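You operate a simulated robot arm through the tools that you are given. There is no shell and no other tool.

Carry out the task below with a simulated robot arm. There is one attempt and no reset: what you move stays moved.

JOB
Crank the fondant on the roller machine down to 4 mm, then set the gap back to 20.
Fine: 6 mm first, then 4 mm; leave it on the sliding board.
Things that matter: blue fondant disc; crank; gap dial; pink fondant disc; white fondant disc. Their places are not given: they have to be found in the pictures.

The check looks at the end state, three seconds after you hand in, the way a careful person would. Anything else that was tipped, shoved, dropped, spilled or broken makes it a failure.

ROBOT AND FRAMES
A 7-joint arm with a fingered hand, fixed in place. Base frame: the origin is at the foot of the arm, x ahead of it, y to its left, z up. Readings come in mm, degrees, newtons and seconds.
With the tool pointing down near the work surface it reaches from about 100 to 680 mm from the base axis. Its first joint turns from -69.0 to 172.0 degrees. Payload 3.4 kg.
The tool frame sits at the grasp point between the pads (the TCP): z along the fingers, y along the line on which they close. The tips reach 25 mm beyond it. The gripper opens to 88 mm. The gripper's body begins 29 mm behind the TCP. The gripper is a hand of 5 fingers: y runs from the thumb to the fingers, the wrist lies at [-13, -97, -162] in the tool frame, and closing takes about 1.5 s.
Orientation is that of the tool frame in the base frame, as a unit quaternion [x, y, z, w]. With the fingers straight down and the wrist toward the robot, the tool's x, y and z point along [0, 1, 0], [1, 0, 0] and [0, 0, -1] of the base frame.

CONTROLS
- The arm moves only by the tool arm_command. Its argument "deltas" is a list of rows, each a list of 3 entries, a list of its own where there are three numbers: the shift along the tool's x, y, z in units of 400 mm (1.0 is 400 mm), then the turn, a rotation vector about the tool's x, y, z in units of 180 degrees (1.0 is 180 degrees), then the finger opening in mm, from 0 to 88. In form: [[[x, y, z], [rx, ry, rz], hand], ...]. A call has 1 to 20 rows; each row is the pose to reach, as a shift and turn from the pose commanded when the call began, along the tool's axes at that moment. A call with a number of a shift or a turn outside -1 to 1 is refused whole. Each row takes 0.2 s and may step no farther than 50 mm and 8.6 degrees from the row before; otherwise, or with a gripper value out of range, the whole call is refused. Where a pose cannot be reached the arm comes as near as it can. A force on the tool above 40 N (or 10 N above the force at the start of the call, whichever is more), or a blocked arm, ends the call early, and 0.2 s more pass. Each finger travels about 153 mm/s and halts on what it meets, pressing with about 24 N; the grip force reading is that of the motor and also rises with nothing between the fingers. The clock runs only during rows and for 0.2 s after the last one: add rows that repeat a pose to give the fingers time. It gives the time, the measured TCP pose, the force on the tool (base axes), the opening and the grip force at its end, in the units of the frame above (readings bear some noise), with the torque about the TCP (base axes, N m) and any sound that the robot's microphone picked up.
- Cameras (640 x 400 px; columns grow to the right, rows downward): "scene" is fixed at [225.5, -502.7, 1531.3]; the picture's right is [0.68, -0.73, 0.00], its down [-0.51, -0.48, -0.71] and it looks along [0.52, 0.49, -0.70] (base axes); focal length 308 px, centre (320, 200). "wrist" rides on the gripper at [59, -79, -105] in the tool frame; the picture's right is [-0.73, 0.32, -0.61], its down [-0.62, -0.68, 0.38] and it looks along [-0.29, 0.66, 0.70] (tool axes); focal length 234 px, centre (320, 200).
- camera(camera): a new picture of that camera. No time passes.
- move_column(by): slides the trunk up (or, below 0, down) by that many mm; the arm rides with it, the base frame stays. It gives what a move gives, with no picture.
- grasp_type(shape): the hand has 5 fingers and takes this shape, open, in about a second: jaw (thumb against the fingers, like two jaws); tri (thumb and two fingers); tip (a fingertip pinch); poke (one finger out to press); point (the index stretched); flat (the hand flat); cup (the hand cupped); fist (a fist). The gripper value then closes the fingers along that shape, each until it touches; the sizes above hold for jaw. It gives what a move gives, with no picture.
- pixel_to_xyz(camera, pixels): for up to 12 pixels [column, row] of the newest picture of that camera ("zoom" is the newest enlarged one), the place [x, y, z] in the base frame of the surface seen there, good to about 2 mm, but the place of the scene camera against the robot may be out by one fixed shift of up to 12 mm in any direction. No time passes.
- inspect(camera, box): a new picture of the part [left, top, right, bottom] of that camera's present view, enlarged. No time passes.
- finish_job(): hands the job in; it is judged then, once.

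Leave the gripper open and the arm clear of the work at the hand-in unless told otherwise.

The tools are called after "Call:" by a JSON object that holds its "fn" and its "kwargs". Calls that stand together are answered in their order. arm_command: Moves the arm, as the interface text tells. Its arguments: {"type":"object","properties":{"deltas":{"type":"array"}},"required":["deltas"]} The other tools are called the same way: move_column (by) slides the trunk up or down; grasp_type (shape) gives the hand a shape; camera (camera) takes a picture; pixel_to_xyz (camera, pixels) gives the place of the surface under pixels of a picture; inspect (camera, box) takes an enlarged picture of a part of a camera's view; finish_job () hands the job in.

At the start:

```text
time_s: 0.0
tool_pos: [315.7, -329.7, 1348.6]
tcp_rot: [0.707, 0.707, 0.0, 0.0]
wrist_force: [0.0, 0.6, -0.4]
ft_torque: [0.02, 0.0, -0.02]
width: 87.9
gripper_force: 0.0
shape: jaw
trunk travel left (down, up): [-825.0, 115.0]
```

scene: 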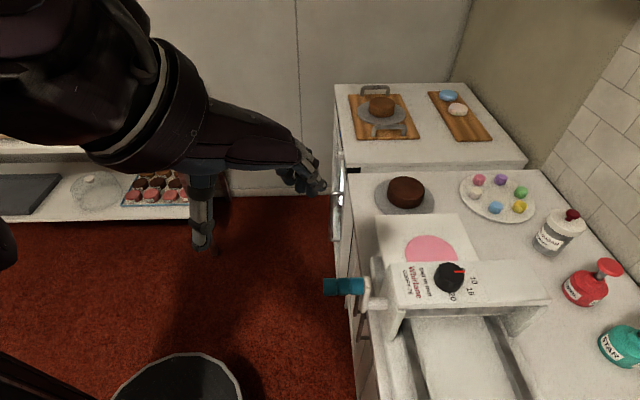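
wrist: 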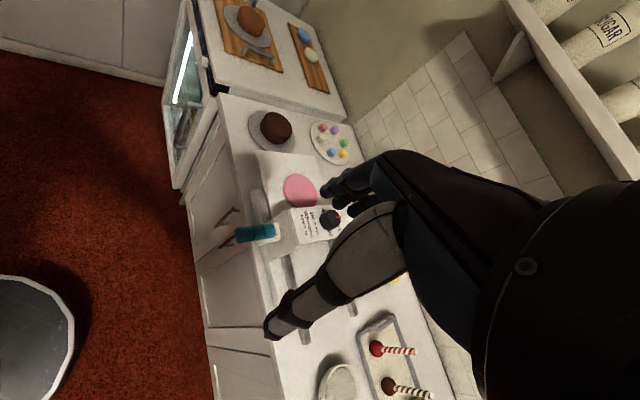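

I see a roller machine with a pink disc on its board (about 430,250), a black dial (450,278) and a teal crank handle (345,287). I'll enlarge that area to read the dial.

Call:
{"fn": "inspect", "kwargs": {"camera": "scene", "box": [310, 190, 570, 400]}}

Call:
{"fn": "inspect", "kwargs": {"camera": "wrist", "box": [220, 130, 380, 270]}}

Call:
{"fn": "inspect", "kwargs": {"camera": "scene", "box": [420, 250, 500, 310]}}

```text
1.90 times, centred on (440, 295) of scene
```

zoom: 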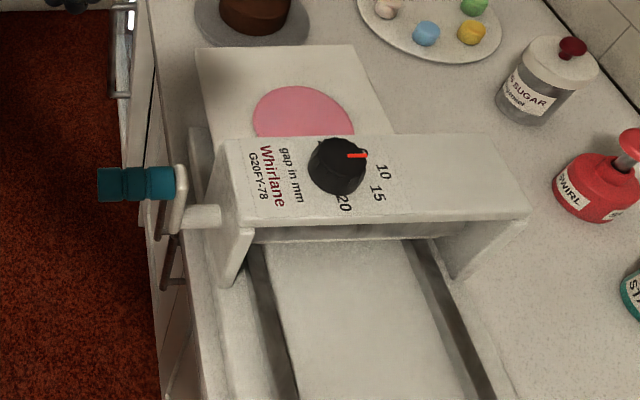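

```text
2.86 times, centred on (300, 200) of wrist
```

zoom: 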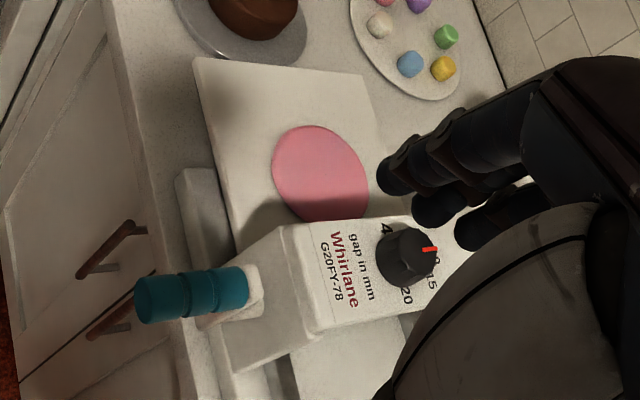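

```text
6.67 times, centred on (460, 280) of scene
```

zoom: 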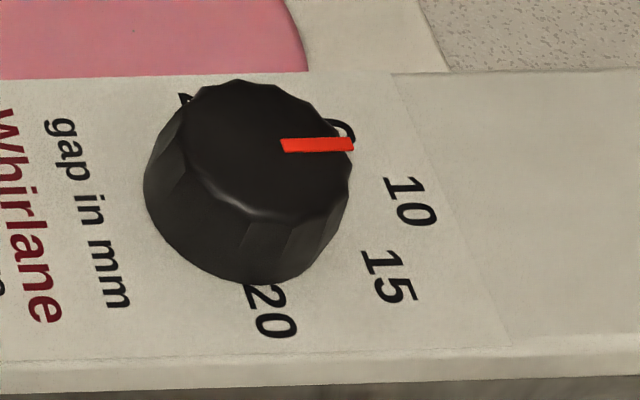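

The pointer sits near the upper-right of the dial, between 4 and 10. Now I measure places: the dial, crank, disc, board and machine body.

Call:
{"fn": "inspect", "kwargs": {"camera": "scene", "box": [310, 190, 570, 400]}}

Call:
{"fn": "pixel_to_xyz", "kwargs": {"camera": "zoom", "pixels": [[335, 155], [357, 155], [345, 190], [380, 168], [377, 192], [344, 203], [285, 155], [110, 185], [165, 183], [180, 190], [205, 215], [235, 215]]}}

Call:
{"fn": "pixel_to_xyz", "kwargs": {"camera": "zoom", "pixels": [[200, 55], [350, 50], [215, 130], [255, 115], [300, 88], [345, 120], [290, 110], [330, 300], [250, 250], [450, 250], [225, 280], [520, 215]]}}

Call:
{"fn": "pixel_to_xyz", "kwargs": {"camera": "zoom", "pixels": [[280, 380], [490, 390], [200, 270], [170, 230], [230, 140], [490, 140], [240, 225], [260, 300], [465, 330], [180, 100], [400, 100], [225, 340]]}}

```text
1.90 times, centred on (440, 295) of scene
```

zoom: 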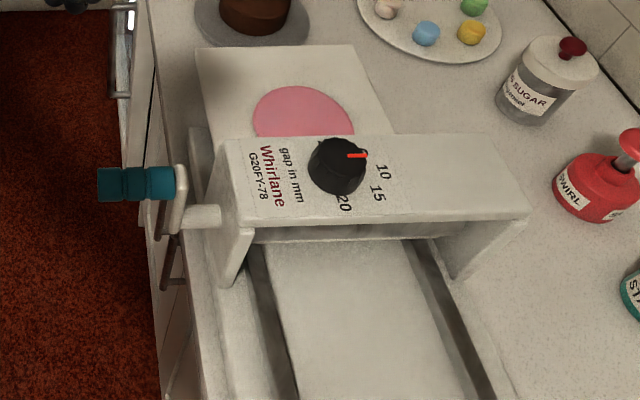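

```text
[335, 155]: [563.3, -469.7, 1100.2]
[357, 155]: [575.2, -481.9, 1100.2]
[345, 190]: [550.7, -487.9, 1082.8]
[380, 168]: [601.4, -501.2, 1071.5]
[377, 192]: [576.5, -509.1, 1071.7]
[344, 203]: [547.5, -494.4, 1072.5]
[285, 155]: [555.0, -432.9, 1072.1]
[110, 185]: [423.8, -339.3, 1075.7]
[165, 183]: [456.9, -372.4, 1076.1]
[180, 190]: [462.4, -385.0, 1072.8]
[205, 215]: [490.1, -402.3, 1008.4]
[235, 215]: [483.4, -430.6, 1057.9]
```

```text
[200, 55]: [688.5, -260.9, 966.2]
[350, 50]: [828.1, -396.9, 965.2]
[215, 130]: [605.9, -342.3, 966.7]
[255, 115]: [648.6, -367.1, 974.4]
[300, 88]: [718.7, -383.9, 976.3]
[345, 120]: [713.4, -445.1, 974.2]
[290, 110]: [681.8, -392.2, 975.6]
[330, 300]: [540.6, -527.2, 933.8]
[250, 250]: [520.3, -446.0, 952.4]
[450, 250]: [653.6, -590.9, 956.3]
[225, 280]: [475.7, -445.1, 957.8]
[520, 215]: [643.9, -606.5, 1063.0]
```

```text
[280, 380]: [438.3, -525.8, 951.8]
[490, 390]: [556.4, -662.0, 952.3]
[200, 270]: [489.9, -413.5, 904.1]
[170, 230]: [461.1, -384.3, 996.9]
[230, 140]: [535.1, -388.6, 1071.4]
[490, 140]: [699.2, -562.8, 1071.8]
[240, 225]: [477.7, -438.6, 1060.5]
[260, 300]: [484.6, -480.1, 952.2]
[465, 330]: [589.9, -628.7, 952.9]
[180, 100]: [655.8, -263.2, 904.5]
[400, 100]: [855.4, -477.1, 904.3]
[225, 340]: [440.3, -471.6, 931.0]
```

I measure the label positions around the dial and the pointer tip in a close-up, to work out the angles.

Call:
{"fn": "inspect", "kwargs": {"camera": "scene", "box": [420, 250, 500, 310]}}

Call:
{"fn": "pixel_to_xyz", "kwargs": {"camera": "zoom", "pixels": [[284, 145], [350, 145], [410, 202], [388, 278], [270, 312], [347, 128], [183, 98], [200, 110], [342, 200], [210, 90], [270, 85], [265, 215]]}}

Call:
{"fn": "pixel_to_xyz", "kwargs": {"camera": "zoom", "pixels": [[240, 283], [150, 205], [345, 215], [190, 100], [350, 165], [182, 140], [92, 215], [150, 150], [200, 200], [320, 180], [230, 270], [300, 270]]}}

```text
6.67 times, centred on (460, 280) of scene
```

zoom: 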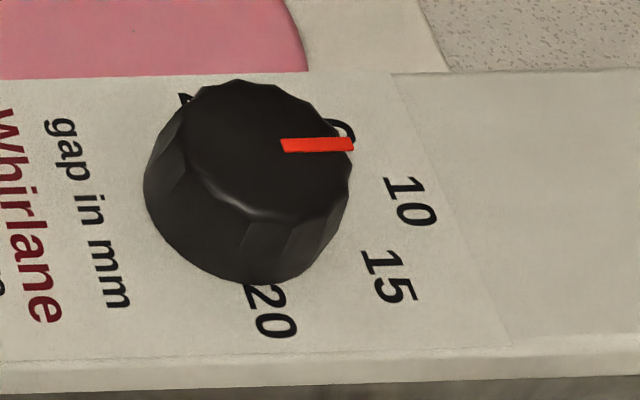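

```text
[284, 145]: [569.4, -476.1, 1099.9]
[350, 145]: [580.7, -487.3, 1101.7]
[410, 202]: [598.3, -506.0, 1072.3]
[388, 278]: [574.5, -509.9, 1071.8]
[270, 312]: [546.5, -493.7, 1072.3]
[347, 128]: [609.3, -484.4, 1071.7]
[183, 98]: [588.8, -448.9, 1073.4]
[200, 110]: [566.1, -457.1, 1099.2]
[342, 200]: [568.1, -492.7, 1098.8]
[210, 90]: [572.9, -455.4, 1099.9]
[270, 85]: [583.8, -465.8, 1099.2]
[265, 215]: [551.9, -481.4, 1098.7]
```

```text
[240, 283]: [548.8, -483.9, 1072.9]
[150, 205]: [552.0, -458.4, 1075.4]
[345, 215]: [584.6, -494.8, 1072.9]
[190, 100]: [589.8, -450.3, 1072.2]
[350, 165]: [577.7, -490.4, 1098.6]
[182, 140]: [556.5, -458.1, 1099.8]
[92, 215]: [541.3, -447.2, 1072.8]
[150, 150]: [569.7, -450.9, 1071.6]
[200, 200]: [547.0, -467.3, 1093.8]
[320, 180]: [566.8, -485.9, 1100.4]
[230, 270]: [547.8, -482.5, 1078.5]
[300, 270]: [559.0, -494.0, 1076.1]
```

The pointer reads straight along the machine's long axis. It seems to be at 10, with 4 on the far side, 20 on the near side and 6 hidden between 4 and 10. I'll bring the wrist camera over to read the dial from the crank side, turning the hand 46.6° so it lines up with the machine.

Call:
{"fn": "arm_command", "kwargs": {"deltas": [[[-0.0556, 0.0516, 0.05], [0, 0, 0.0324], 88], [[-0.111, 0.103, 0.1], [0, 0, 0.0647], 88], [[-0.167, 0.155, 0.15], [0, 0, 0.0971], 88], [[-0.2225, 0.206, 0.2], [0, 0, 0.1295], 88], [[-0.278, 0.258, 0.25], [0, 0, 0.1618], 88], [[-0.334, 0.309, 0.3], [0, 0, 0.194], 88], [[-0.389, 0.361, 0.35], [0, 0, 0.2266], 88], [[-0.445, 0.4125, 0.4], [0, 0, 0.259], 88], [[-0.445, 0.4125, 0.4], [0, 0, 0.259], 88]]}}

Call:
{"fn": "camera", "kwargs": {"camera": "wrist"}}

Call:
{"fn": "camera", "kwargs": {"camera": "scene"}}

```text
time_s: 2.0
tool_pos: [479.3, -507.3, 1188.9]
tcp_rot: [0.929, 0.369, 0.0, 0.0]
wrist_force: [0.7, 1.4, 0.7]
ft_torque: [-0.03, -0.03, 0.02]
width: 87.6
gripper_force: 0.0
shape: jaw
trunk travel left (down, up): [-825.0, 115.0]
```

```text
taken
```

wrist: 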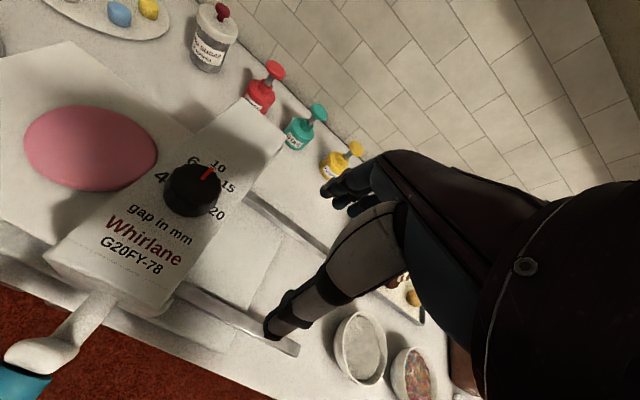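

```text
taken
```

scene: 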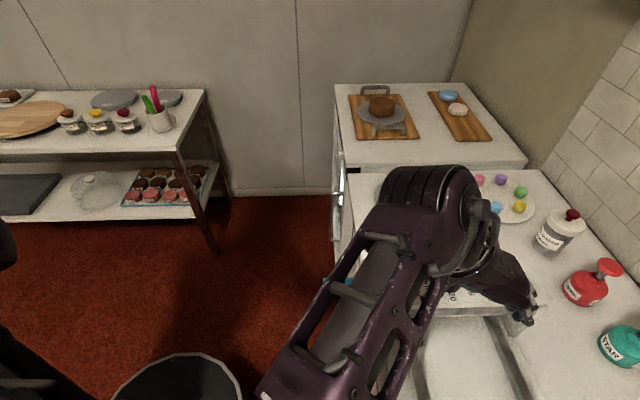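

Reached exactly at 698 mm radius. Labels 4, 6, 10, 15 and 20 show on the dial, with the pointer at or near 10. I'll enlarge it and measure with the wrist camera.

Call:
{"fn": "inspect", "kwargs": {"camera": "wrist", "box": [140, 130, 260, 240]}}

Call:
{"fn": "pixel_to_xyz", "kwargs": {"camera": "wrist", "pixels": [[205, 175], [211, 167], [218, 165], [229, 187], [217, 213], [192, 160], [160, 177], [195, 185], [90, 150], [30, 355], [70, 340], [95, 305]]}}

```text
3.64 times, centred on (200, 185) of wrist
```

zoom: 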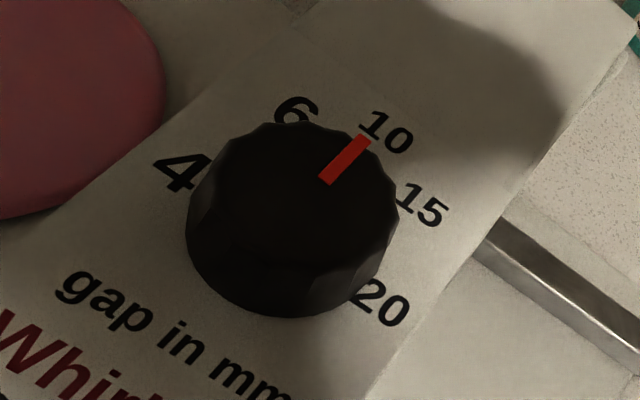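

```text
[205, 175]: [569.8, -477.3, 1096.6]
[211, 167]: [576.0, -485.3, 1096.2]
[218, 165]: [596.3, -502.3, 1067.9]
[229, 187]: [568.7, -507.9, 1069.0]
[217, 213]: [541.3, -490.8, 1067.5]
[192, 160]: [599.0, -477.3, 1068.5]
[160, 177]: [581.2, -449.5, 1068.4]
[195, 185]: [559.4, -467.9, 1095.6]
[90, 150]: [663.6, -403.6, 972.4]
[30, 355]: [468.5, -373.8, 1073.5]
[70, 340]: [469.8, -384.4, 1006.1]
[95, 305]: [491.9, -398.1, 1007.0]
```

The pointer is at 10. I'll sample the knob's rim to get its exact centre in the robot's own frame.

Call:
{"fn": "pixel_to_xyz", "kwargs": {"camera": "zoom", "pixels": [[230, 145], [270, 128], [320, 126], [352, 135], [382, 165], [394, 200], [375, 245], [330, 262], [250, 255], [212, 225], [200, 190], [300, 190]]}}

Call:
{"fn": "pixel_to_xyz", "kwargs": {"camera": "zoom", "pixels": [[190, 240], [215, 285], [280, 315], [330, 308], [355, 295], [400, 220], [182, 172], [295, 110], [387, 132], [422, 207], [380, 302], [345, 160]]}}

```text
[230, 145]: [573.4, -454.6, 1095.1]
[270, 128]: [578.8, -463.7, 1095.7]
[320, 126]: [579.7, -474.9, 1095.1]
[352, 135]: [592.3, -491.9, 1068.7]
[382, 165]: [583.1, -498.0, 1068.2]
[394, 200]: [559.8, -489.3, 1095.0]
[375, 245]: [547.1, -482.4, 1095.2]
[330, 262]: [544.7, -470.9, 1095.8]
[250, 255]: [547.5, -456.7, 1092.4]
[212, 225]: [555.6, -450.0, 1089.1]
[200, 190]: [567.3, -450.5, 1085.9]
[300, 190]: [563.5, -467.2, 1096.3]
```

```text
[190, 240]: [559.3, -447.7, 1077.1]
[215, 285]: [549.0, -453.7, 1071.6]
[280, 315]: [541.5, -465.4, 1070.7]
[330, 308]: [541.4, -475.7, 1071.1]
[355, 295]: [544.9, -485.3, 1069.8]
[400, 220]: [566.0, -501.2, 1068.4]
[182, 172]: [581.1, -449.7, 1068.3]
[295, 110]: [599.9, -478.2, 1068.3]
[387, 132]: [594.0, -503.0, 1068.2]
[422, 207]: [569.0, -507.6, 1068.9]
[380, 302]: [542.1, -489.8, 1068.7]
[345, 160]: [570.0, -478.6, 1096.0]
```

Fitting the rim gives the knob centre at about (562.5, -470), radius 19–21, top at z 1095.5 and plate at z 1068.5. Next I hover over the knob, turned 22° further clockwise so that I can turn counter-clockwise toward 6.

Call:
{"fn": "arm_command", "kwargs": {"deltas": [[[0.06, 0.02, 0.025], [0, 0, 0.035], 88], [[0.12, 0.04, 0.05], [0, 0, 0.07], 88], [[0.17, 0.06, 0.075], [0, 0, 0.1], 88], [[0.2135, 0.072, 0.0965], [0, 0, 0.1244], 88], [[0.2135, 0.072, 0.0965], [0, 0, 0.1244], 88], [[0.2135, 0.072, 0.0965], [0, 0, 0.1244], 88]]}}

Call:
{"fn": "camera", "kwargs": {"camera": "wrist"}}

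Call:
{"fn": "inspect", "kwargs": {"camera": "scene", "box": [340, 150, 580, 320]}}

```text
time_s: 3.4
tool_pos: [562.5, -469.9, 1150.5]
tcp_rot: [0.983, 0.182, 0.0, 0.0]
wrist_force: [-0.2, 0.0, -0.4]
ft_torque: [-0.03, -0.01, -0.02]
width: 87.9
gripper_force: 0.0
shape: jaw
trunk travel left (down, up): [-825.0, 115.0]
```

```text
taken
```

wrist: 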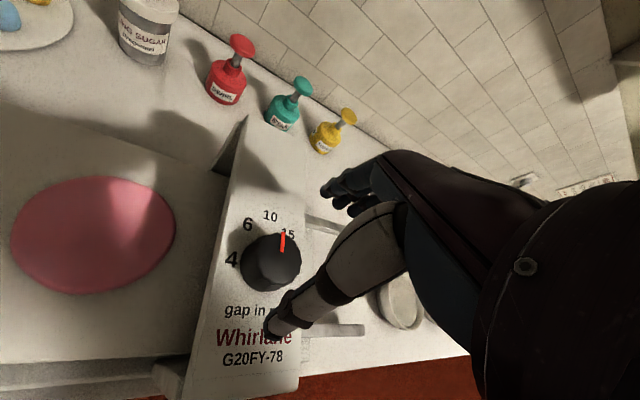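

```text
2.35 times, centred on (460, 235) of scene
```

zoom: 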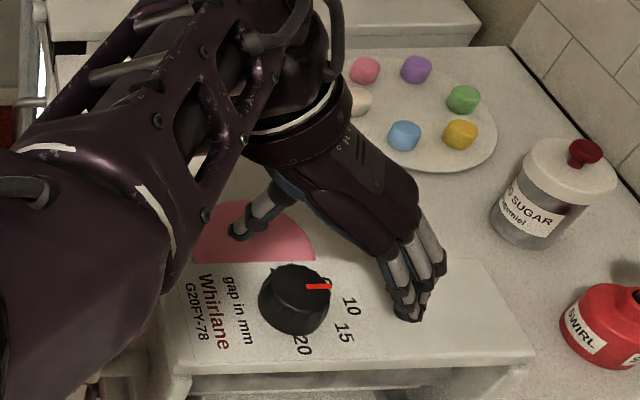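

The hand is centred over the knob with the fingers straddling it. I lower 52 mm, so the tips stay about 4 mm above the plate, and then close.

Call:
{"fn": "arm_command", "kwargs": {"deltas": [[[0, 0, 0.05], [0, 0, 0], 88], [[0, 0, 0.1], [0, 0, 0], 88], [[0, 0, 0.13], [0, 0, 0], 88], [[0, 0, 0.13], [0, 0, 0], 88]]}}

Call:
{"fn": "inspect", "kwargs": {"camera": "scene", "box": [340, 150, 580, 320]}}

```text
time_s: 4.4
tool_pos: [562.1, -470.7, 1098.9]
tcp_rot: [0.983, 0.182, 0.001, -0.001]
wrist_force: [0.3, 0.1, 1.0]
ft_torque: [-0.01, -0.01, 0.03]
width: 87.5
gripper_force: 0.0
shape: jaw
trunk travel left (down, up): [-825.0, 115.0]
```

```text
2.35 times, centred on (460, 235) of scene
```

zoom: 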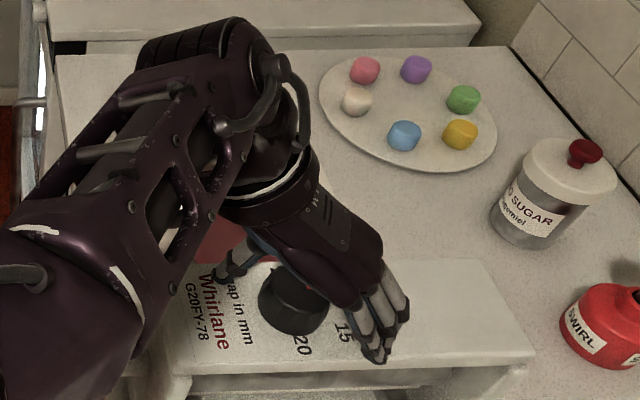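

No contact so far. I close on the knob.

Call:
{"fn": "arm_command", "kwargs": {"deltas": [[[0, 0, 0.0], [0, 0, 0], 60], [[0, 0, 0], [0, 0, 0], 45], [[0, 0, 0], [0, 0, 0], 36], [[0, 0, 0], [0, 0, 0], 34], [[0, 0, 0], [0, 0, 0], 34], [[0, 0, 0], [0, 0, 0], 34]]}}

```text
time_s: 5.8
tool_pos: [561.1, -469.8, 1100.2]
tcp_rot: [0.983, 0.182, 0.0, 0.0]
wrist_force: [-1.7, 1.6, -0.1]
ft_torque: [0.07, 0.04, 0.01]
width: 35.4
gripper_force: 23.9
shape: jaw
trunk travel left (down, up): [-825.0, 115.0]
```

The fingers stopped at 35.4 mm with 24 N, so the knob is held. I turn 45° counter-clockwise, from 10 toward 6, in small steps.

Call:
{"fn": "arm_command", "kwargs": {"deltas": [[[0, 0, 0.0], [0, 0, -0.03], 32], [[0, 0, 0], [0, 0, -0.06], 32], [[0, 0, 0], [0, 0, -0.09], 32], [[0, 0, 0], [0, 0, -0.12], 32], [[0, 0, 0], [0, 0, -0.15], 32], [[0, 0, 0], [0, 0, -0.18], 32], [[0, 0, 0], [0, 0, -0.2], 32], [[0, 0, 0], [0, 0, -0.2], 32]]}}

Call:
{"fn": "inspect", "kwargs": {"camera": "scene", "box": [380, 210, 520, 320]}}

Call:
{"fn": "camera", "kwargs": {"camera": "wrist"}}

```text
time_s: 7.6
tool_pos: [561.3, -469.7, 1099.2]
tcp_rot: [0.878, 0.478, 0.001, 0.001]
wrist_force: [-1.0, 1.6, 3.2]
ft_torque: [0.04, -0.01, -0.01]
width: 34.7
gripper_force: 24.6
shape: jaw
trunk travel left (down, up): [-825.0, 115.0]
```

```text
3.64 times, centred on (450, 265) of scene
```

zoom: 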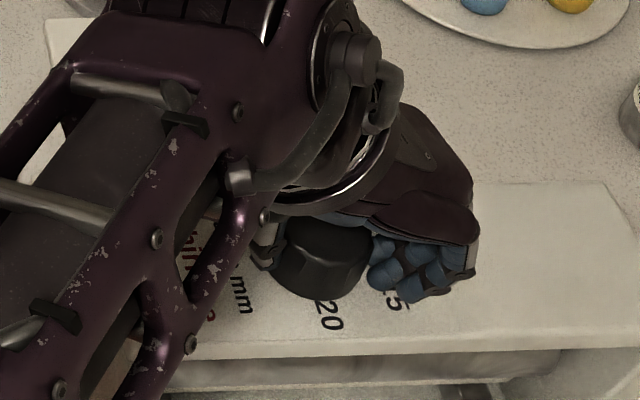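

```text
taken
```

wrist: 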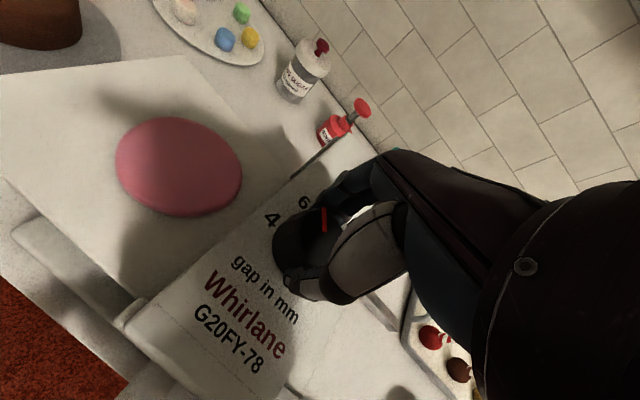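

The pointer shows at about (324,220). I enlarge it to see how far it followed.

Call:
{"fn": "inspect", "kwargs": {"camera": "wrist", "box": [250, 170, 370, 290]}}

Call:
{"fn": "pixel_to_xyz", "kwargs": {"camera": "wrist", "pixels": [[325, 227], [323, 212], [303, 203], [272, 220], [310, 240]]}}

```text
3.33 times, centred on (310, 230) of wrist
```

zoom: 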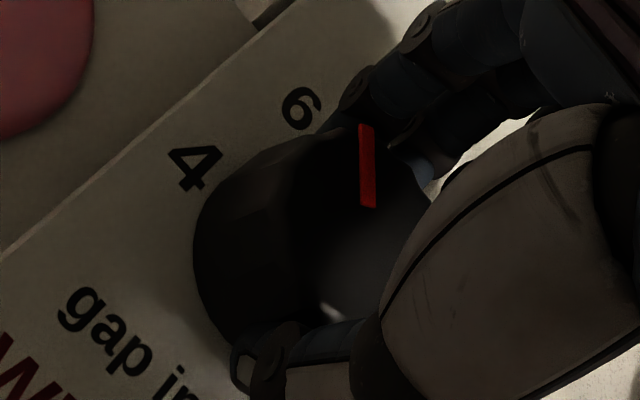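

```text
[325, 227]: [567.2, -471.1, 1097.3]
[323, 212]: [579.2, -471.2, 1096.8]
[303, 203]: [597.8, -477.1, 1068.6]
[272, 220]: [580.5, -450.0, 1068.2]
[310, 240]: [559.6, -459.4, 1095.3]
```

The pointer's direction is now about 0 to -4° in base, so it has turned 42–46° from 10. I open the hand and back off to get a clear look.

Call:
{"fn": "arm_command", "kwargs": {"deltas": [[[0, 0, 0.0], [0, 0, 0], 50], [[0, 0, 0], [0, 0, 0], 70], [[0, 0, 0], [0, 0, 0], 88], [[0, 0, 0], [0, 0, 0], 88], [[0, 0, -0.06], [0, 0, 0], 88], [[-0.06, 0, -0.15], [0, 0, 0], 88], [[-0.15, -0.05, -0.2], [0, 0, 0], 88], [[-0.2135, -0.072, -0.225], [0, 0, 0], 88], [[-0.2135, -0.072, -0.225], [0, 0, 0], 88]]}}

Call:
{"fn": "camera", "kwargs": {"camera": "wrist"}}

```text
time_s: 9.6
tool_pos: [491.6, -525.6, 1187.8]
tcp_rot: [0.879, 0.478, 0.001, 0.0]
wrist_force: [0.0, -0.2, 0.0]
ft_torque: [0.04, 0.01, 0.0]
width: 87.8
gripper_force: 0.2
shape: jaw
trunk travel left (down, up): [-825.0, 115.0]
```

```text
taken
```

wrist: 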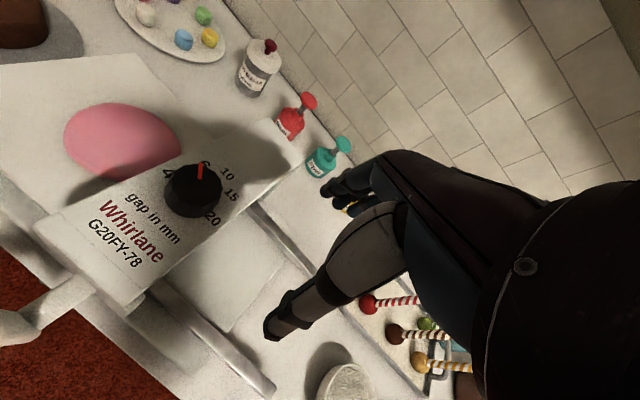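

I enlarge the dial to judge the pointer against the 6.

Call:
{"fn": "inspect", "kwargs": {"camera": "wrist", "box": [150, 140, 250, 230]}}

Call:
{"fn": "inspect", "kwargs": {"camera": "scene", "box": [420, 250, 500, 310]}}

Call:
{"fn": "pixel_to_xyz", "kwargs": {"camera": "wrist", "pixels": [[201, 178], [199, 164], [192, 185], [222, 195], [165, 190], [205, 163], [170, 172]]}}

```text
4.44 times, centred on (200, 185) of wrist
```

zoom: 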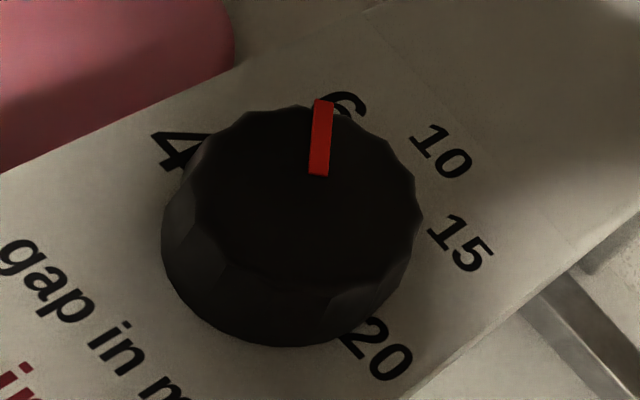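

```text
6.67 times, centred on (460, 280) of scene
```

zoom: 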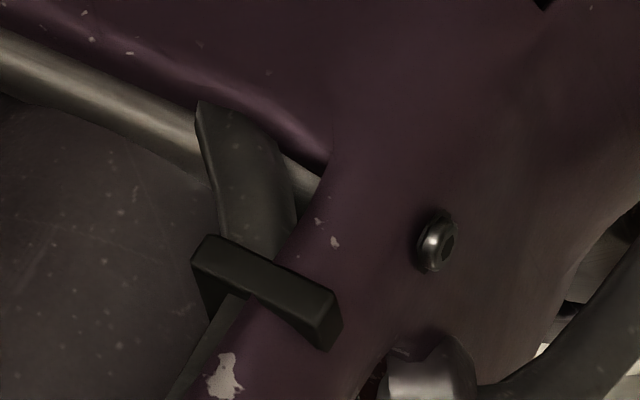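

```text
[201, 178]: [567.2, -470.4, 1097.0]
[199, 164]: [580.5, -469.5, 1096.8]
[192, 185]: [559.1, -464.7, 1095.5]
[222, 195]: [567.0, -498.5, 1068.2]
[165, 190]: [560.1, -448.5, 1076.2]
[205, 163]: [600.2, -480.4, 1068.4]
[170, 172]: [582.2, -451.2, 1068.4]
```

The pointer looks aimed at the 6. I measure it more finely on the enlarged picture.

Call:
{"fn": "inspect", "kwargs": {"camera": "wrist", "box": [150, 140, 250, 230]}}

Call:
{"fn": "pixel_to_xyz", "kwargs": {"camera": "zoom", "pixels": [[318, 172], [319, 160], [320, 148], [321, 136], [322, 124], [323, 112], [312, 165], [316, 115], [327, 165], [330, 115], [323, 104], [317, 176]]}}

Call:
{"fn": "pixel_to_xyz", "kwargs": {"camera": "zoom", "pixels": [[210, 135], [240, 115], [280, 110], [345, 110], [375, 125], [405, 165], [415, 215], [390, 265], [340, 290], [270, 290], [220, 265], [195, 215]]}}

```text
4.44 times, centred on (200, 185) of wrist
```

zoom: 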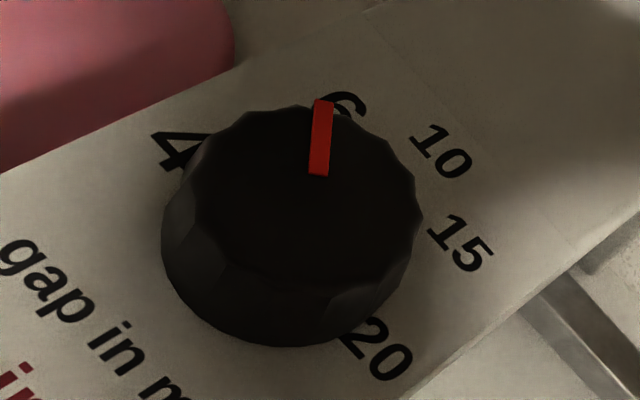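

```text
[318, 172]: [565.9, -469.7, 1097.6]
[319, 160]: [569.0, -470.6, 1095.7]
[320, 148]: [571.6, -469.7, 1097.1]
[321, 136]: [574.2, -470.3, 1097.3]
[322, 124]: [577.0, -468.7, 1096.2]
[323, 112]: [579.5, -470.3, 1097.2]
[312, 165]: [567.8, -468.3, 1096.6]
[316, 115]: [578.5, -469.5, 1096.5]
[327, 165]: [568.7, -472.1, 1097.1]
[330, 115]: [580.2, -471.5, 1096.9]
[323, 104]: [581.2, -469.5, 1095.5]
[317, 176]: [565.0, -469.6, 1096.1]
```

```text
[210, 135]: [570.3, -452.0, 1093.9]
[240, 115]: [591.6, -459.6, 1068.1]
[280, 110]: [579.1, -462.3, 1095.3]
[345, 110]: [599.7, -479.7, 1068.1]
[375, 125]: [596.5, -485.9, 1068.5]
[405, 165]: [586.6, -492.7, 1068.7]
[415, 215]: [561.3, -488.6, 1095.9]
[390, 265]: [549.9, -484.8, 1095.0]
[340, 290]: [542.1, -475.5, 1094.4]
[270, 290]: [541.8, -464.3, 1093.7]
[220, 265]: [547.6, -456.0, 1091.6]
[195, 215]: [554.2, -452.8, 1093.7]
```

The pointer lies at 0°±2° in base. The machine's axes sit at ±45°, so this is exactly one 45° stop from 10: the dial is on 6. Next is the crank. I move above the teal handle and turn the hand so the fingers will straddle it, closing across its axis.

Call:
{"fn": "arm_command", "kwargs": {"deltas": [[[0.02, -0.03, -0.05], [0, 0, -0.0431], 88], [[0.05, -0.07, -0.08], [0, 0, -0.0862], 88], [[0.08, -0.1, -0.08], [0, 0, -0.1293], 88], [[0.11, -0.13, -0.08], [0, 0, -0.1724], 88], [[0.14, -0.17, -0.08], [0, 0, -0.2155], 88], [[0.17, -0.2, -0.08], [0, 0, -0.2586], 88], [[0.21, -0.24, -0.08], [0, 0, -0.3017], 88], [[0.25, -0.28, -0.08], [0, 0, -0.3448], 88], [[0.28, -0.32, -0.08], [0, 0, -0.3879], 88], [[0.3085, -0.354, -0.08], [0, 0, -0.431], 88], [[0.3085, -0.354, -0.08], [0, 0, -0.431], 88], [[0.3085, -0.354, -0.08], [0, 0, -0.431], 88]]}}

Call:
{"fn": "camera", "kwargs": {"camera": "wrist"}}

Call:
{"fn": "camera", "kwargs": {"camera": "scene"}}

```text
time_s: 12.2
tool_pos: [439.4, -346.0, 1222.2]
tcp_rot: [0.386, 0.922, 0.0, 0.0]
wrist_force: [0.0, 0.4, -0.6]
ft_torque: [0.0, 0.0, -0.01]
width: 87.9
gripper_force: 0.0
shape: jaw
trunk travel left (down, up): [-825.0, 115.0]
```

```text
taken
```

wrist: 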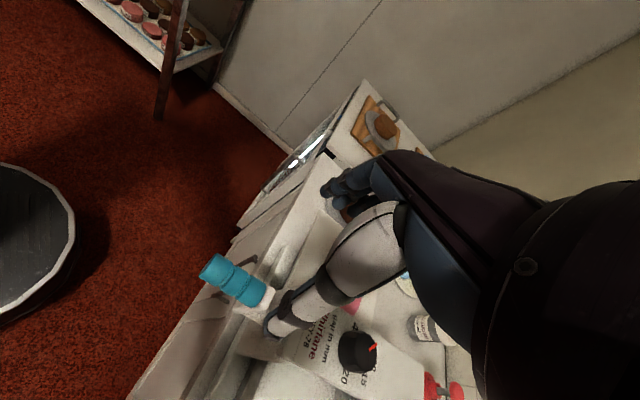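

```text
taken
```

scene: 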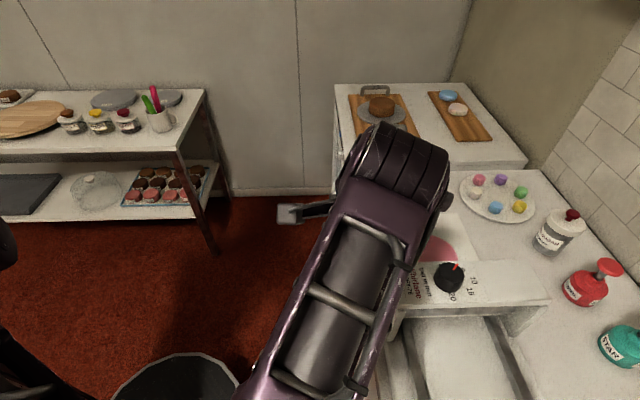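

The teal handle shows at (232,280) in the wrist picture. I measure along it and across it.

Call:
{"fn": "inspect", "kwargs": {"camera": "wrist", "box": [185, 235, 305, 335]}}

Call:
{"fn": "pixel_to_xyz", "kwargs": {"camera": "wrist", "pixels": [[206, 270], [216, 256], [211, 263], [232, 265], [227, 276], [222, 284], [250, 274], [244, 284], [238, 296], [258, 292], [262, 300], [255, 312]]}}

```text
4.00 times, centred on (245, 285) of wrist
```

zoom: 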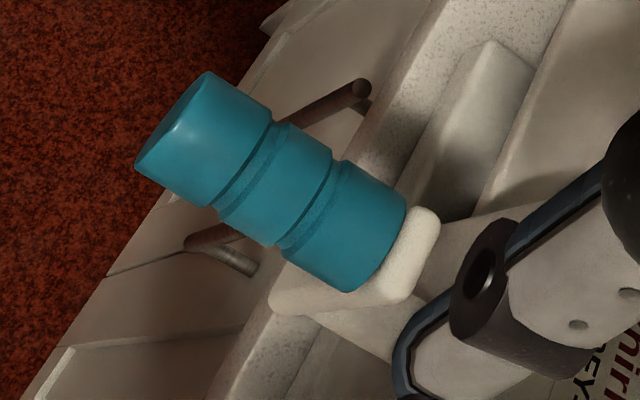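

```text
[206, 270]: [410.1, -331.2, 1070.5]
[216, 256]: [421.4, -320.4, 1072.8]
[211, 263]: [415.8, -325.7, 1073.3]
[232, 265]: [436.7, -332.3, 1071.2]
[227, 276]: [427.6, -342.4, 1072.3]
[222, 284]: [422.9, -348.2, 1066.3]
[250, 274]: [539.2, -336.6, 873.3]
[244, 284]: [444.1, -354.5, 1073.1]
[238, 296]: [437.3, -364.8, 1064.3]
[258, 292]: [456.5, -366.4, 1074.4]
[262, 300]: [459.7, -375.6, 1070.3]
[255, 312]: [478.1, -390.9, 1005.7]
```

The handle runs along the machine's long axis. Its axis is at about v=67, z=1058, with radius about 14.5 mm, and its free end is toward me. The crank shaft is at z≈997, so the arm is about 61 mm long. I lower the open hand over the middle of the handle.

Call:
{"fn": "arm_command", "kwargs": {"deltas": [[[0.022, -0.0075, 0.08], [0, 0, 0], 88], [[0.022, -0.0075, 0.18], [0, 0, 0], 88], [[0.022, -0.0075, 0.28], [0, 0, 0], 88], [[0.022, -0.0075, 0.36], [0, 0, 0], 88], [[0.022, -0.0075, 0.415], [0, 0, 0], 88], [[0.022, -0.0075, 0.415], [0, 0, 0], 88]]}}

Call:
{"fn": "camera", "kwargs": {"camera": "wrist"}}

Call:
{"fn": "camera", "kwargs": {"camera": "scene"}}

```text
time_s: 13.6
tool_pos: [431.7, -341.9, 1053.7]
tcp_rot: [0.386, 0.923, 0.0, 0.0]
wrist_force: [-0.7, 0.4, 0.2]
ft_torque: [0.0, -0.01, 0.0]
width: 88.1
gripper_force: 0.1
shape: jaw
trunk travel left (down, up): [-825.0, 115.0]
```

```text
taken
```

wrist: 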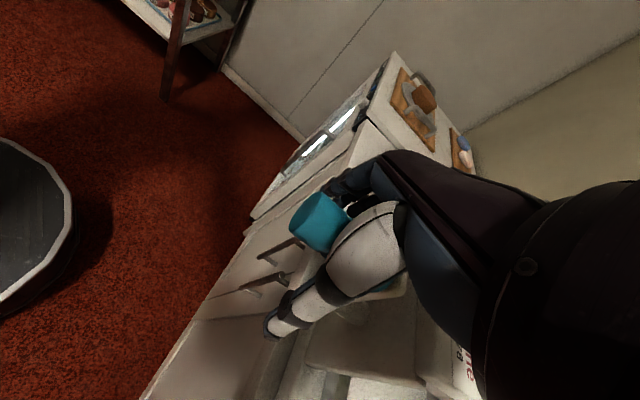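

```text
taken
```

scene: 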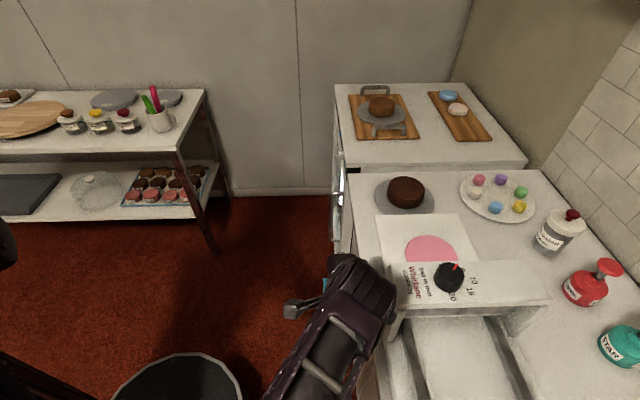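

The handle sits between thumb and fingers. I close on it.

Call:
{"fn": "arm_command", "kwargs": {"deltas": [[[0, 0, 0], [0, 0, 0], 60], [[0, 0, 0], [0, 0, 0], 40], [[0, 0, 0], [0, 0, 0], 26], [[0, 0, 0], [0, 0, 0], 22], [[0, 0, 0], [0, 0, 0], 22], [[0, 0, 0], [0, 0, 0], 22]]}}

Call:
{"fn": "inspect", "kwargs": {"camera": "scene", "box": [360, 170, 560, 300]}}

Call:
{"fn": "pixel_to_xyz", "kwargs": {"camera": "scene", "pixels": [[378, 217], [470, 235], [455, 215], [430, 235], [430, 247], [410, 250], [455, 254], [420, 225]]}}

```text
time_s: 15.0
tool_pos: [431.6, -341.0, 1054.5]
tcp_rot: [0.386, 0.922, 0.0, 0.0]
wrist_force: [0.6, 0.5, -0.3]
ft_torque: [0.0, 0.03, 0.03]
width: 22.5
gripper_force: 0.1
shape: jaw
trunk travel left (down, up): [-825.0, 115.0]
```

```text
3.08 times, centred on (460, 235) of scene
```

zoom: 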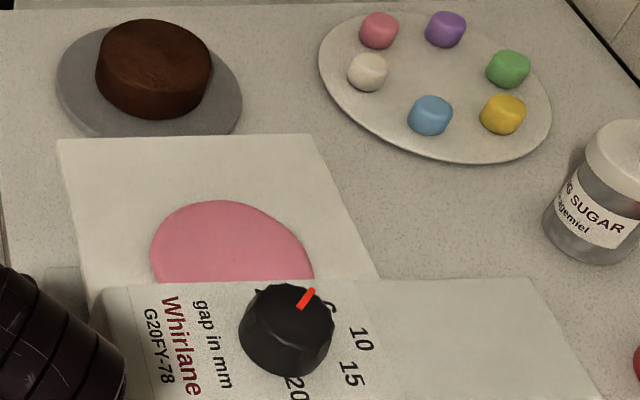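

```text
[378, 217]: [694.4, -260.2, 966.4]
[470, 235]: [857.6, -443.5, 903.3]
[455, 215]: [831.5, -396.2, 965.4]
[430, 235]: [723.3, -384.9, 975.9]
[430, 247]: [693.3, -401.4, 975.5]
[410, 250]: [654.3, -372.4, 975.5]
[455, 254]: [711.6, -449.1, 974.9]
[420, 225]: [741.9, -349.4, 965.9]
```

It reached 22.5 mm with no resistance, so the handle is thinner at the pads. I close further.

Call:
{"fn": "arm_command", "kwargs": {"deltas": [[[0, 0, 0], [0, 0, 0], 16], [[0, 0, 0], [0, 0, 0], 10], [[0, 0, 0], [0, 0, 0], 8], [[0, 0, 0], [0, 0, 0], 8], [[0, 0, 0], [0, 0, 0], 8]]}}

Call:
{"fn": "camera", "kwargs": {"camera": "wrist"}}

```text
time_s: 16.2
tool_pos: [431.7, -341.2, 1055.5]
tcp_rot: [0.386, 0.923, -0.001, -0.001]
wrist_force: [-0.4, 1.0, 0.1]
ft_torque: [0.01, 0.01, 0.04]
width: 8.3
gripper_force: 0.1
shape: jaw
trunk travel left (down, up): [-825.0, 115.0]
```

```text
taken
```

wrist: 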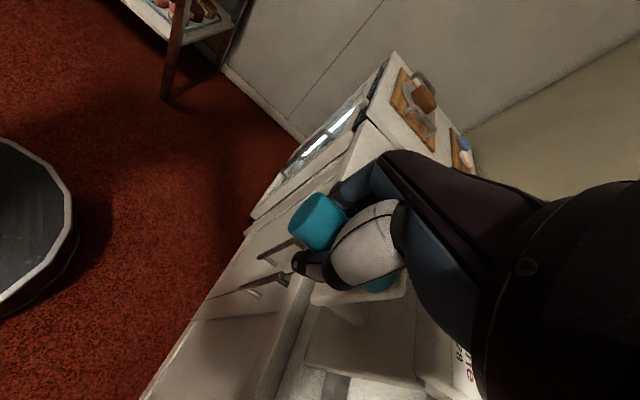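

The fingers have curled under the handle, so it's caged rather than pinched. I close fully to see whether they come snug.

Call:
{"fn": "arm_command", "kwargs": {"deltas": [[[0, 0, 0], [0, 0, 0], 4], [[0, 0, 0], [0, 0, 0], 0], [[0, 0, 0], [0, 0, 0], 0], [[0, 0, 0], [0, 0, 0], 0]]}}

Call:
{"fn": "inspect", "kwargs": {"camera": "wrist", "box": [240, 160, 440, 310]}}

```text
time_s: 17.2
tool_pos: [430.5, -341.3, 1052.8]
tcp_rot: [0.386, 0.922, 0.0, -0.002]
wrist_force: [-3.0, 1.0, -10.5]
ft_torque: [-0.02, 0.01, 0.21]
width: 13.9
gripper_force: 24.2
shape: jaw
trunk travel left (down, up): [-825.0, 115.0]
```

```text
2.67 times, centred on (340, 235) of wrist
```

zoom: 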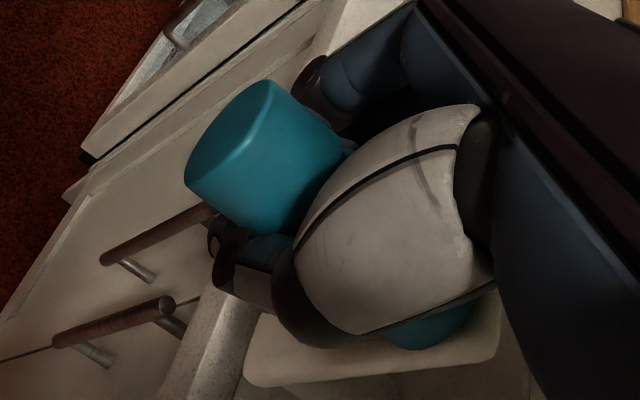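

It's now held, at 24 N. I crank a test 30° with the top going away (+v) and watch which way the board moves.

Call:
{"fn": "arm_command", "kwargs": {"deltas": [[[0, 0.0265, 0.0023], [0, 0, 0], 0], [[0, 0.0522, 0.0092], [0, 0, 0], 0], [[0, 0.0763, 0.0204], [0, 0, 0], 0], [[0, 0.0763, 0.0204], [0, 0, 0], 0]]}}

Call:
{"fn": "inspect", "kwargs": {"camera": "scene", "box": [360, 170, 560, 300]}}

Call:
{"fn": "camera", "kwargs": {"camera": "wrist"}}

```text
time_s: 17.9
tool_pos: [439.5, -336.4, 1045.0]
tcp_rot: [0.385, 0.923, -0.007, -0.006]
wrist_force: [-31.4, -26.9, -9.8]
ft_torque: [0.47, -0.54, 0.01]
width: 16.3
gripper_force: 23.6
shape: jaw
trunk travel left (down, up): [-825.0, 115.0]
stopped in row 3: the force on the tool passed its limit at 43 N (the readings are from after the stop); the commanded pose is now the measured one
```

```text
3.08 times, centred on (460, 235) of scene
```

zoom: 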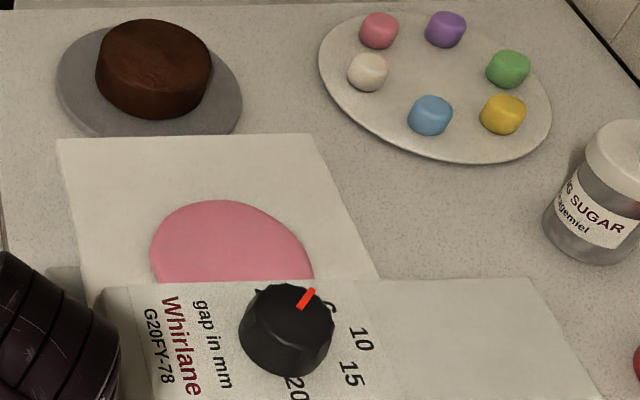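

```text
taken
```

wrist: 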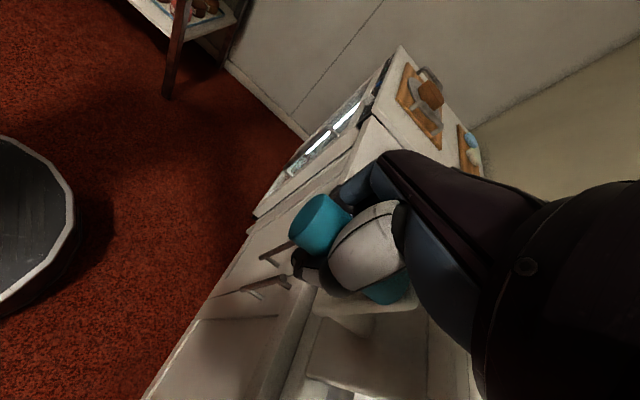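

Force built to 43 N with no visible board motion, so this way is the end stop. I return and try the other direction (top toward -v).

Call:
{"fn": "arm_command", "kwargs": {"deltas": [[[0, -0.0245, -0.024], [0, 0, 0], 0], [[0, -0.0376, -0.024], [0, 0, 0], 0], [[0, -0.051, -0.022], [0, 0, 0], 0], [[0, -0.064, -0.018], [0, 0, 0], 0], [[0, -0.077, -0.0145], [0, 0, 0], 0], [[0, -0.077, -0.0145], [0, 0, 0], 0]]}}

Call:
{"fn": "inspect", "kwargs": {"camera": "scene", "box": [360, 170, 560, 300]}}

Call:
{"fn": "camera", "kwargs": {"camera": "wrist"}}

```text
time_s: 19.3
tool_pos: [428.1, -346.6, 1052.7]
tcp_rot: [0.386, 0.923, -0.004, -0.003]
wrist_force: [1.3, 0.8, -11.3]
ft_torque: [0.02, -0.01, 0.19]
width: 14.2
gripper_force: 23.8
shape: jaw
trunk travel left (down, up): [-825.0, 115.0]
```

```text
3.08 times, centred on (460, 235) of scene
```

zoom: 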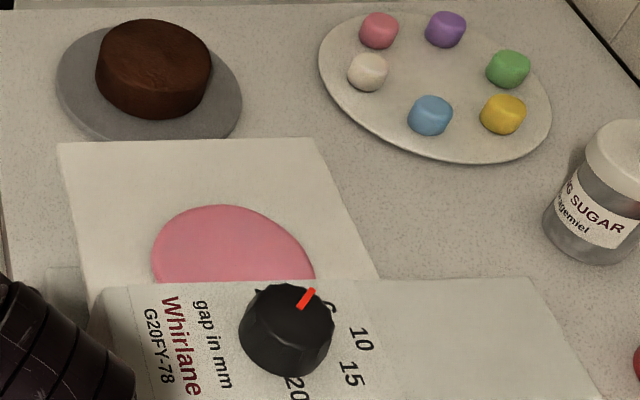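

```text
taken
```

wrist: 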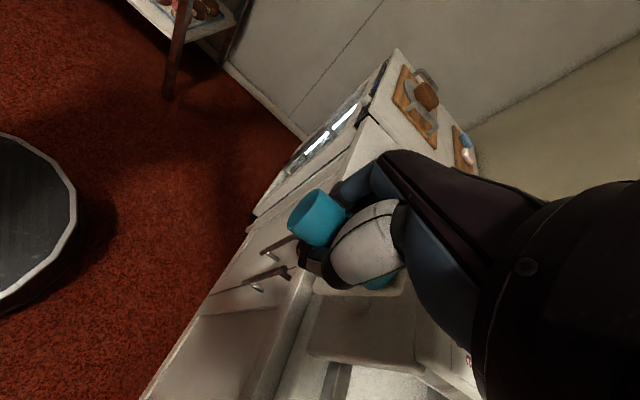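

The board crept toward -v (its far edge in the zoom moved from row 138 to row 143), so this is the right direction. I continue the circle (radius 61 mm) for another 60°.

Call:
{"fn": "arm_command", "kwargs": {"deltas": [[[0, -0.026, 0.0052], [0, 0, 0], 0], [[0, -0.0508, 0.0147], [0, 0, 0], 0], [[0, -0.0737, 0.0284], [0, 0, 0], 0], [[0, -0.0937, 0.0458], [0, 0, 0], 0], [[0, -0.1105, 0.0665], [0, 0, 0], 0], [[0, -0.1233, 0.0897], [0, 0, 0], 0], [[0, -0.1233, 0.0897], [0, 0, 0], 0]]}}

Call:
{"fn": "inspect", "kwargs": {"camera": "scene", "box": [360, 170, 560, 300]}}

Call:
{"fn": "camera", "kwargs": {"camera": "wrist"}}

```text
time_s: 20.9
tool_pos: [390.2, -383.5, 1019.3]
tcp_rot: [0.386, 0.922, -0.004, -0.002]
wrist_force: [0.2, -3.1, 3.2]
ft_torque: [-0.09, -0.3, 0.09]
width: 13.9
gripper_force: 23.9
shape: jaw
trunk travel left (down, up): [-825.0, 115.0]
```

```text
3.08 times, centred on (460, 235) of scene
```

zoom: 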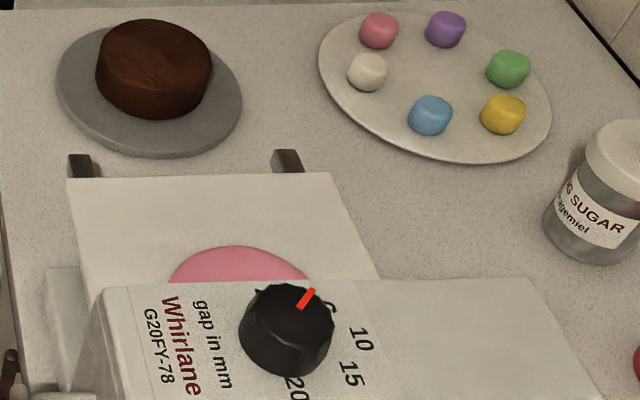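

```text
taken
```

wrist: 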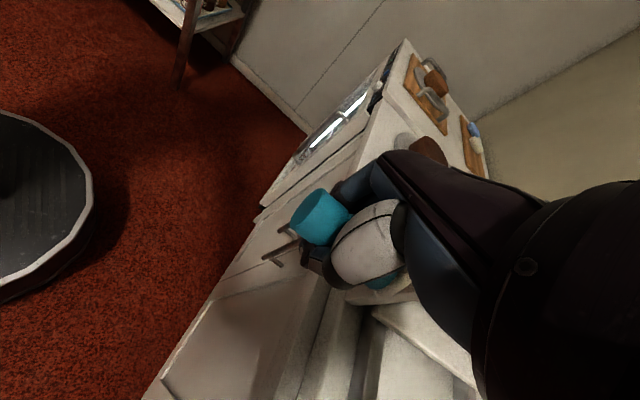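

Force is low and the board moved. I measure the board's far corner to get the travel per degree.

Call:
{"fn": "pixel_to_xyz", "kwargs": {"camera": "zoom", "pixels": [[74, 184], [70, 180], [330, 178], [325, 180], [200, 176], [200, 180], [235, 255], [235, 270], [80, 165], [290, 160]]}}

Call:
{"fn": "inspect", "kwargs": {"camera": "scene", "box": [360, 290, 560, 400]}}

```text
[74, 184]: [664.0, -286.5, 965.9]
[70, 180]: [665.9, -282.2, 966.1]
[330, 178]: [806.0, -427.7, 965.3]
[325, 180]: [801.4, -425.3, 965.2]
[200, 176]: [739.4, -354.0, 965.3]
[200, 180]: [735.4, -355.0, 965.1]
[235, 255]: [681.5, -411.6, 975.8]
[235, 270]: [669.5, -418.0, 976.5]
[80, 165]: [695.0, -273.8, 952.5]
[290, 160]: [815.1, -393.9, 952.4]
```

```text
3.20 times, centred on (460, 345) of scene
```

zoom: 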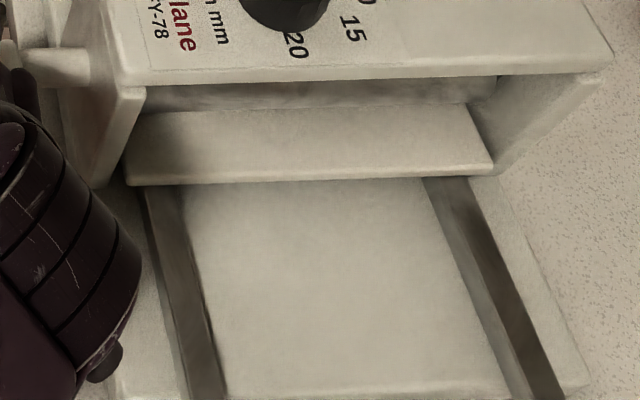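

Travel is about 36 mm for 66° (≈195 mm per turn). The disc's far edge needs roughly 200 mm, so a bit over one turn. I carry on through the bottom of the circle, 120° more.

Call:
{"fn": "arm_command", "kwargs": {"deltas": [[[0, -0.01, 0.0303], [0, 0, 0], 0], [[0, -0.0133, 0.062], [0, 0, 0], 0], [[0, -0.01, 0.0938], [0, 0, 0], 0], [[0, 0, 0.124], [0, 0, 0], 0], [[0, 0.0159, 0.1518], [0, 0, 0], 0], [[0, 0.0373, 0.1753], [0, 0, 0], 0], [[0, 0.063, 0.194], [0, 0, 0], 0], [[0, 0.0921, 0.207], [0, 0, 0], 0], [[0, 0.1233, 0.2138], [0, 0, 0], 0], [[0, 0.1553, 0.2138], [0, 0, 0], 0], [[0, 0.1553, 0.2138], [0, 0, 0], 0]]}}

Call:
{"fn": "camera", "kwargs": {"camera": "scene"}}

Call:
{"fn": "camera", "kwargs": {"camera": "wrist"}}

```text
time_s: 22.4
tool_pos: [396.3, -371.7, 937.2]
tcp_rot: [0.381, 0.924, -0.011, -0.012]
wrist_force: [-21.5, -5.4, -17.2]
ft_torque: [0.0, -0.39, 0.26]
width: 13.8
gripper_force: 24.1
shape: jaw
trunk travel left (down, up): [-825.0, 115.0]
stopped in row 7: the force on the tool passed its limit at 42 N (the readings are from after the stop); the commanded pose is now the measured one
```

```text
taken
```

scene: 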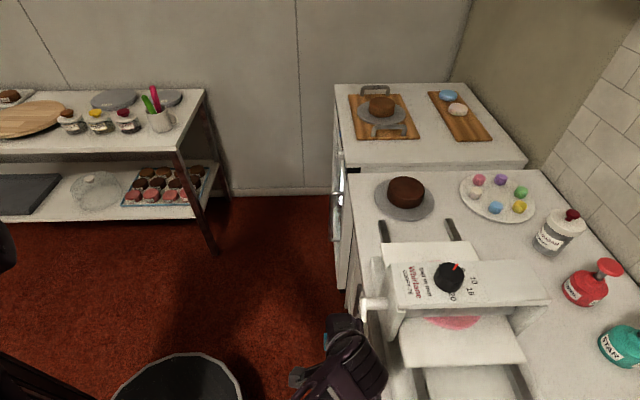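

```text
taken
```

wrist: 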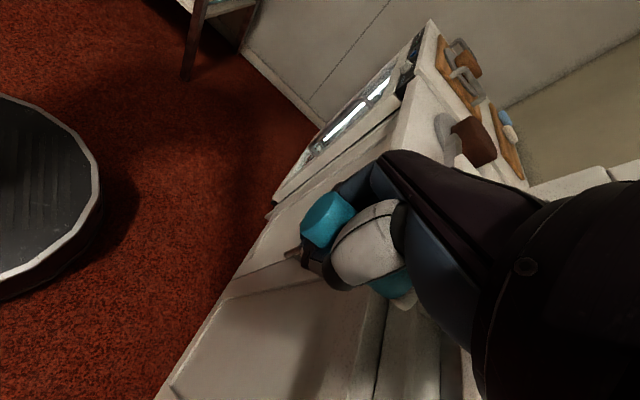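

It worked well: the disc is part-way through. The force limit tripped because the true circle is larger than I assumed. Fitting the measured points gives a centre z of about 985 and radius of about 67. Before going through the bottom I check clearance to the counter edge and drawer handle.

Call:
{"fn": "pixel_to_xyz", "kwargs": {"camera": "wrist", "pixels": [[292, 253], [285, 262], [255, 250], [260, 280], [330, 310], [300, 300], [410, 300], [400, 330], [375, 350], [425, 340], [355, 330], [327, 205]]}}

Call:
{"fn": "inspect", "kwargs": {"camera": "wrist", "box": [220, 160, 460, 400]}}

Call:
{"fn": "inspect", "kwargs": {"camera": "scene", "box": [280, 250, 540, 400]}}

```text
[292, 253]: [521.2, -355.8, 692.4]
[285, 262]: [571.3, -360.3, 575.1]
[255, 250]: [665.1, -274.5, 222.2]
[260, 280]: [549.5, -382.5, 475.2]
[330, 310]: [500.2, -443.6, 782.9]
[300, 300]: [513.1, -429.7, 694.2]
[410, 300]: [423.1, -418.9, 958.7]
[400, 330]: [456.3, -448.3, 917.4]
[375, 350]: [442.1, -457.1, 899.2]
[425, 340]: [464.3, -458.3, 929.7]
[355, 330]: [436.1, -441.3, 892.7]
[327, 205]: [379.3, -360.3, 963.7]
```

```text
1.67 times, centred on (340, 280) of wrist
```

zoom: 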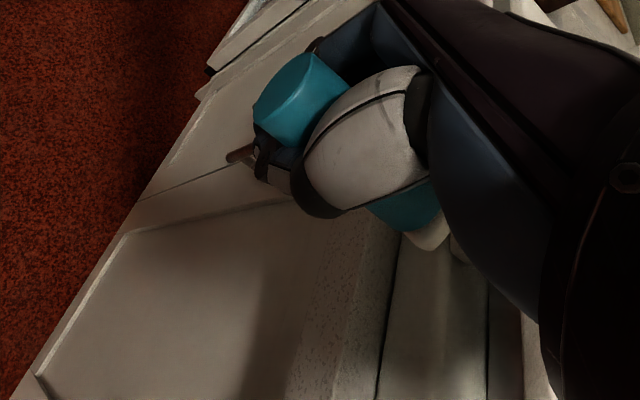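

```text
2.46 times, centred on (410, 325) of scene
```

zoom: 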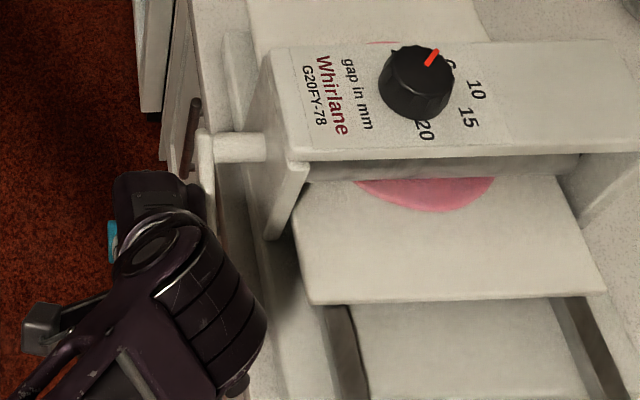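

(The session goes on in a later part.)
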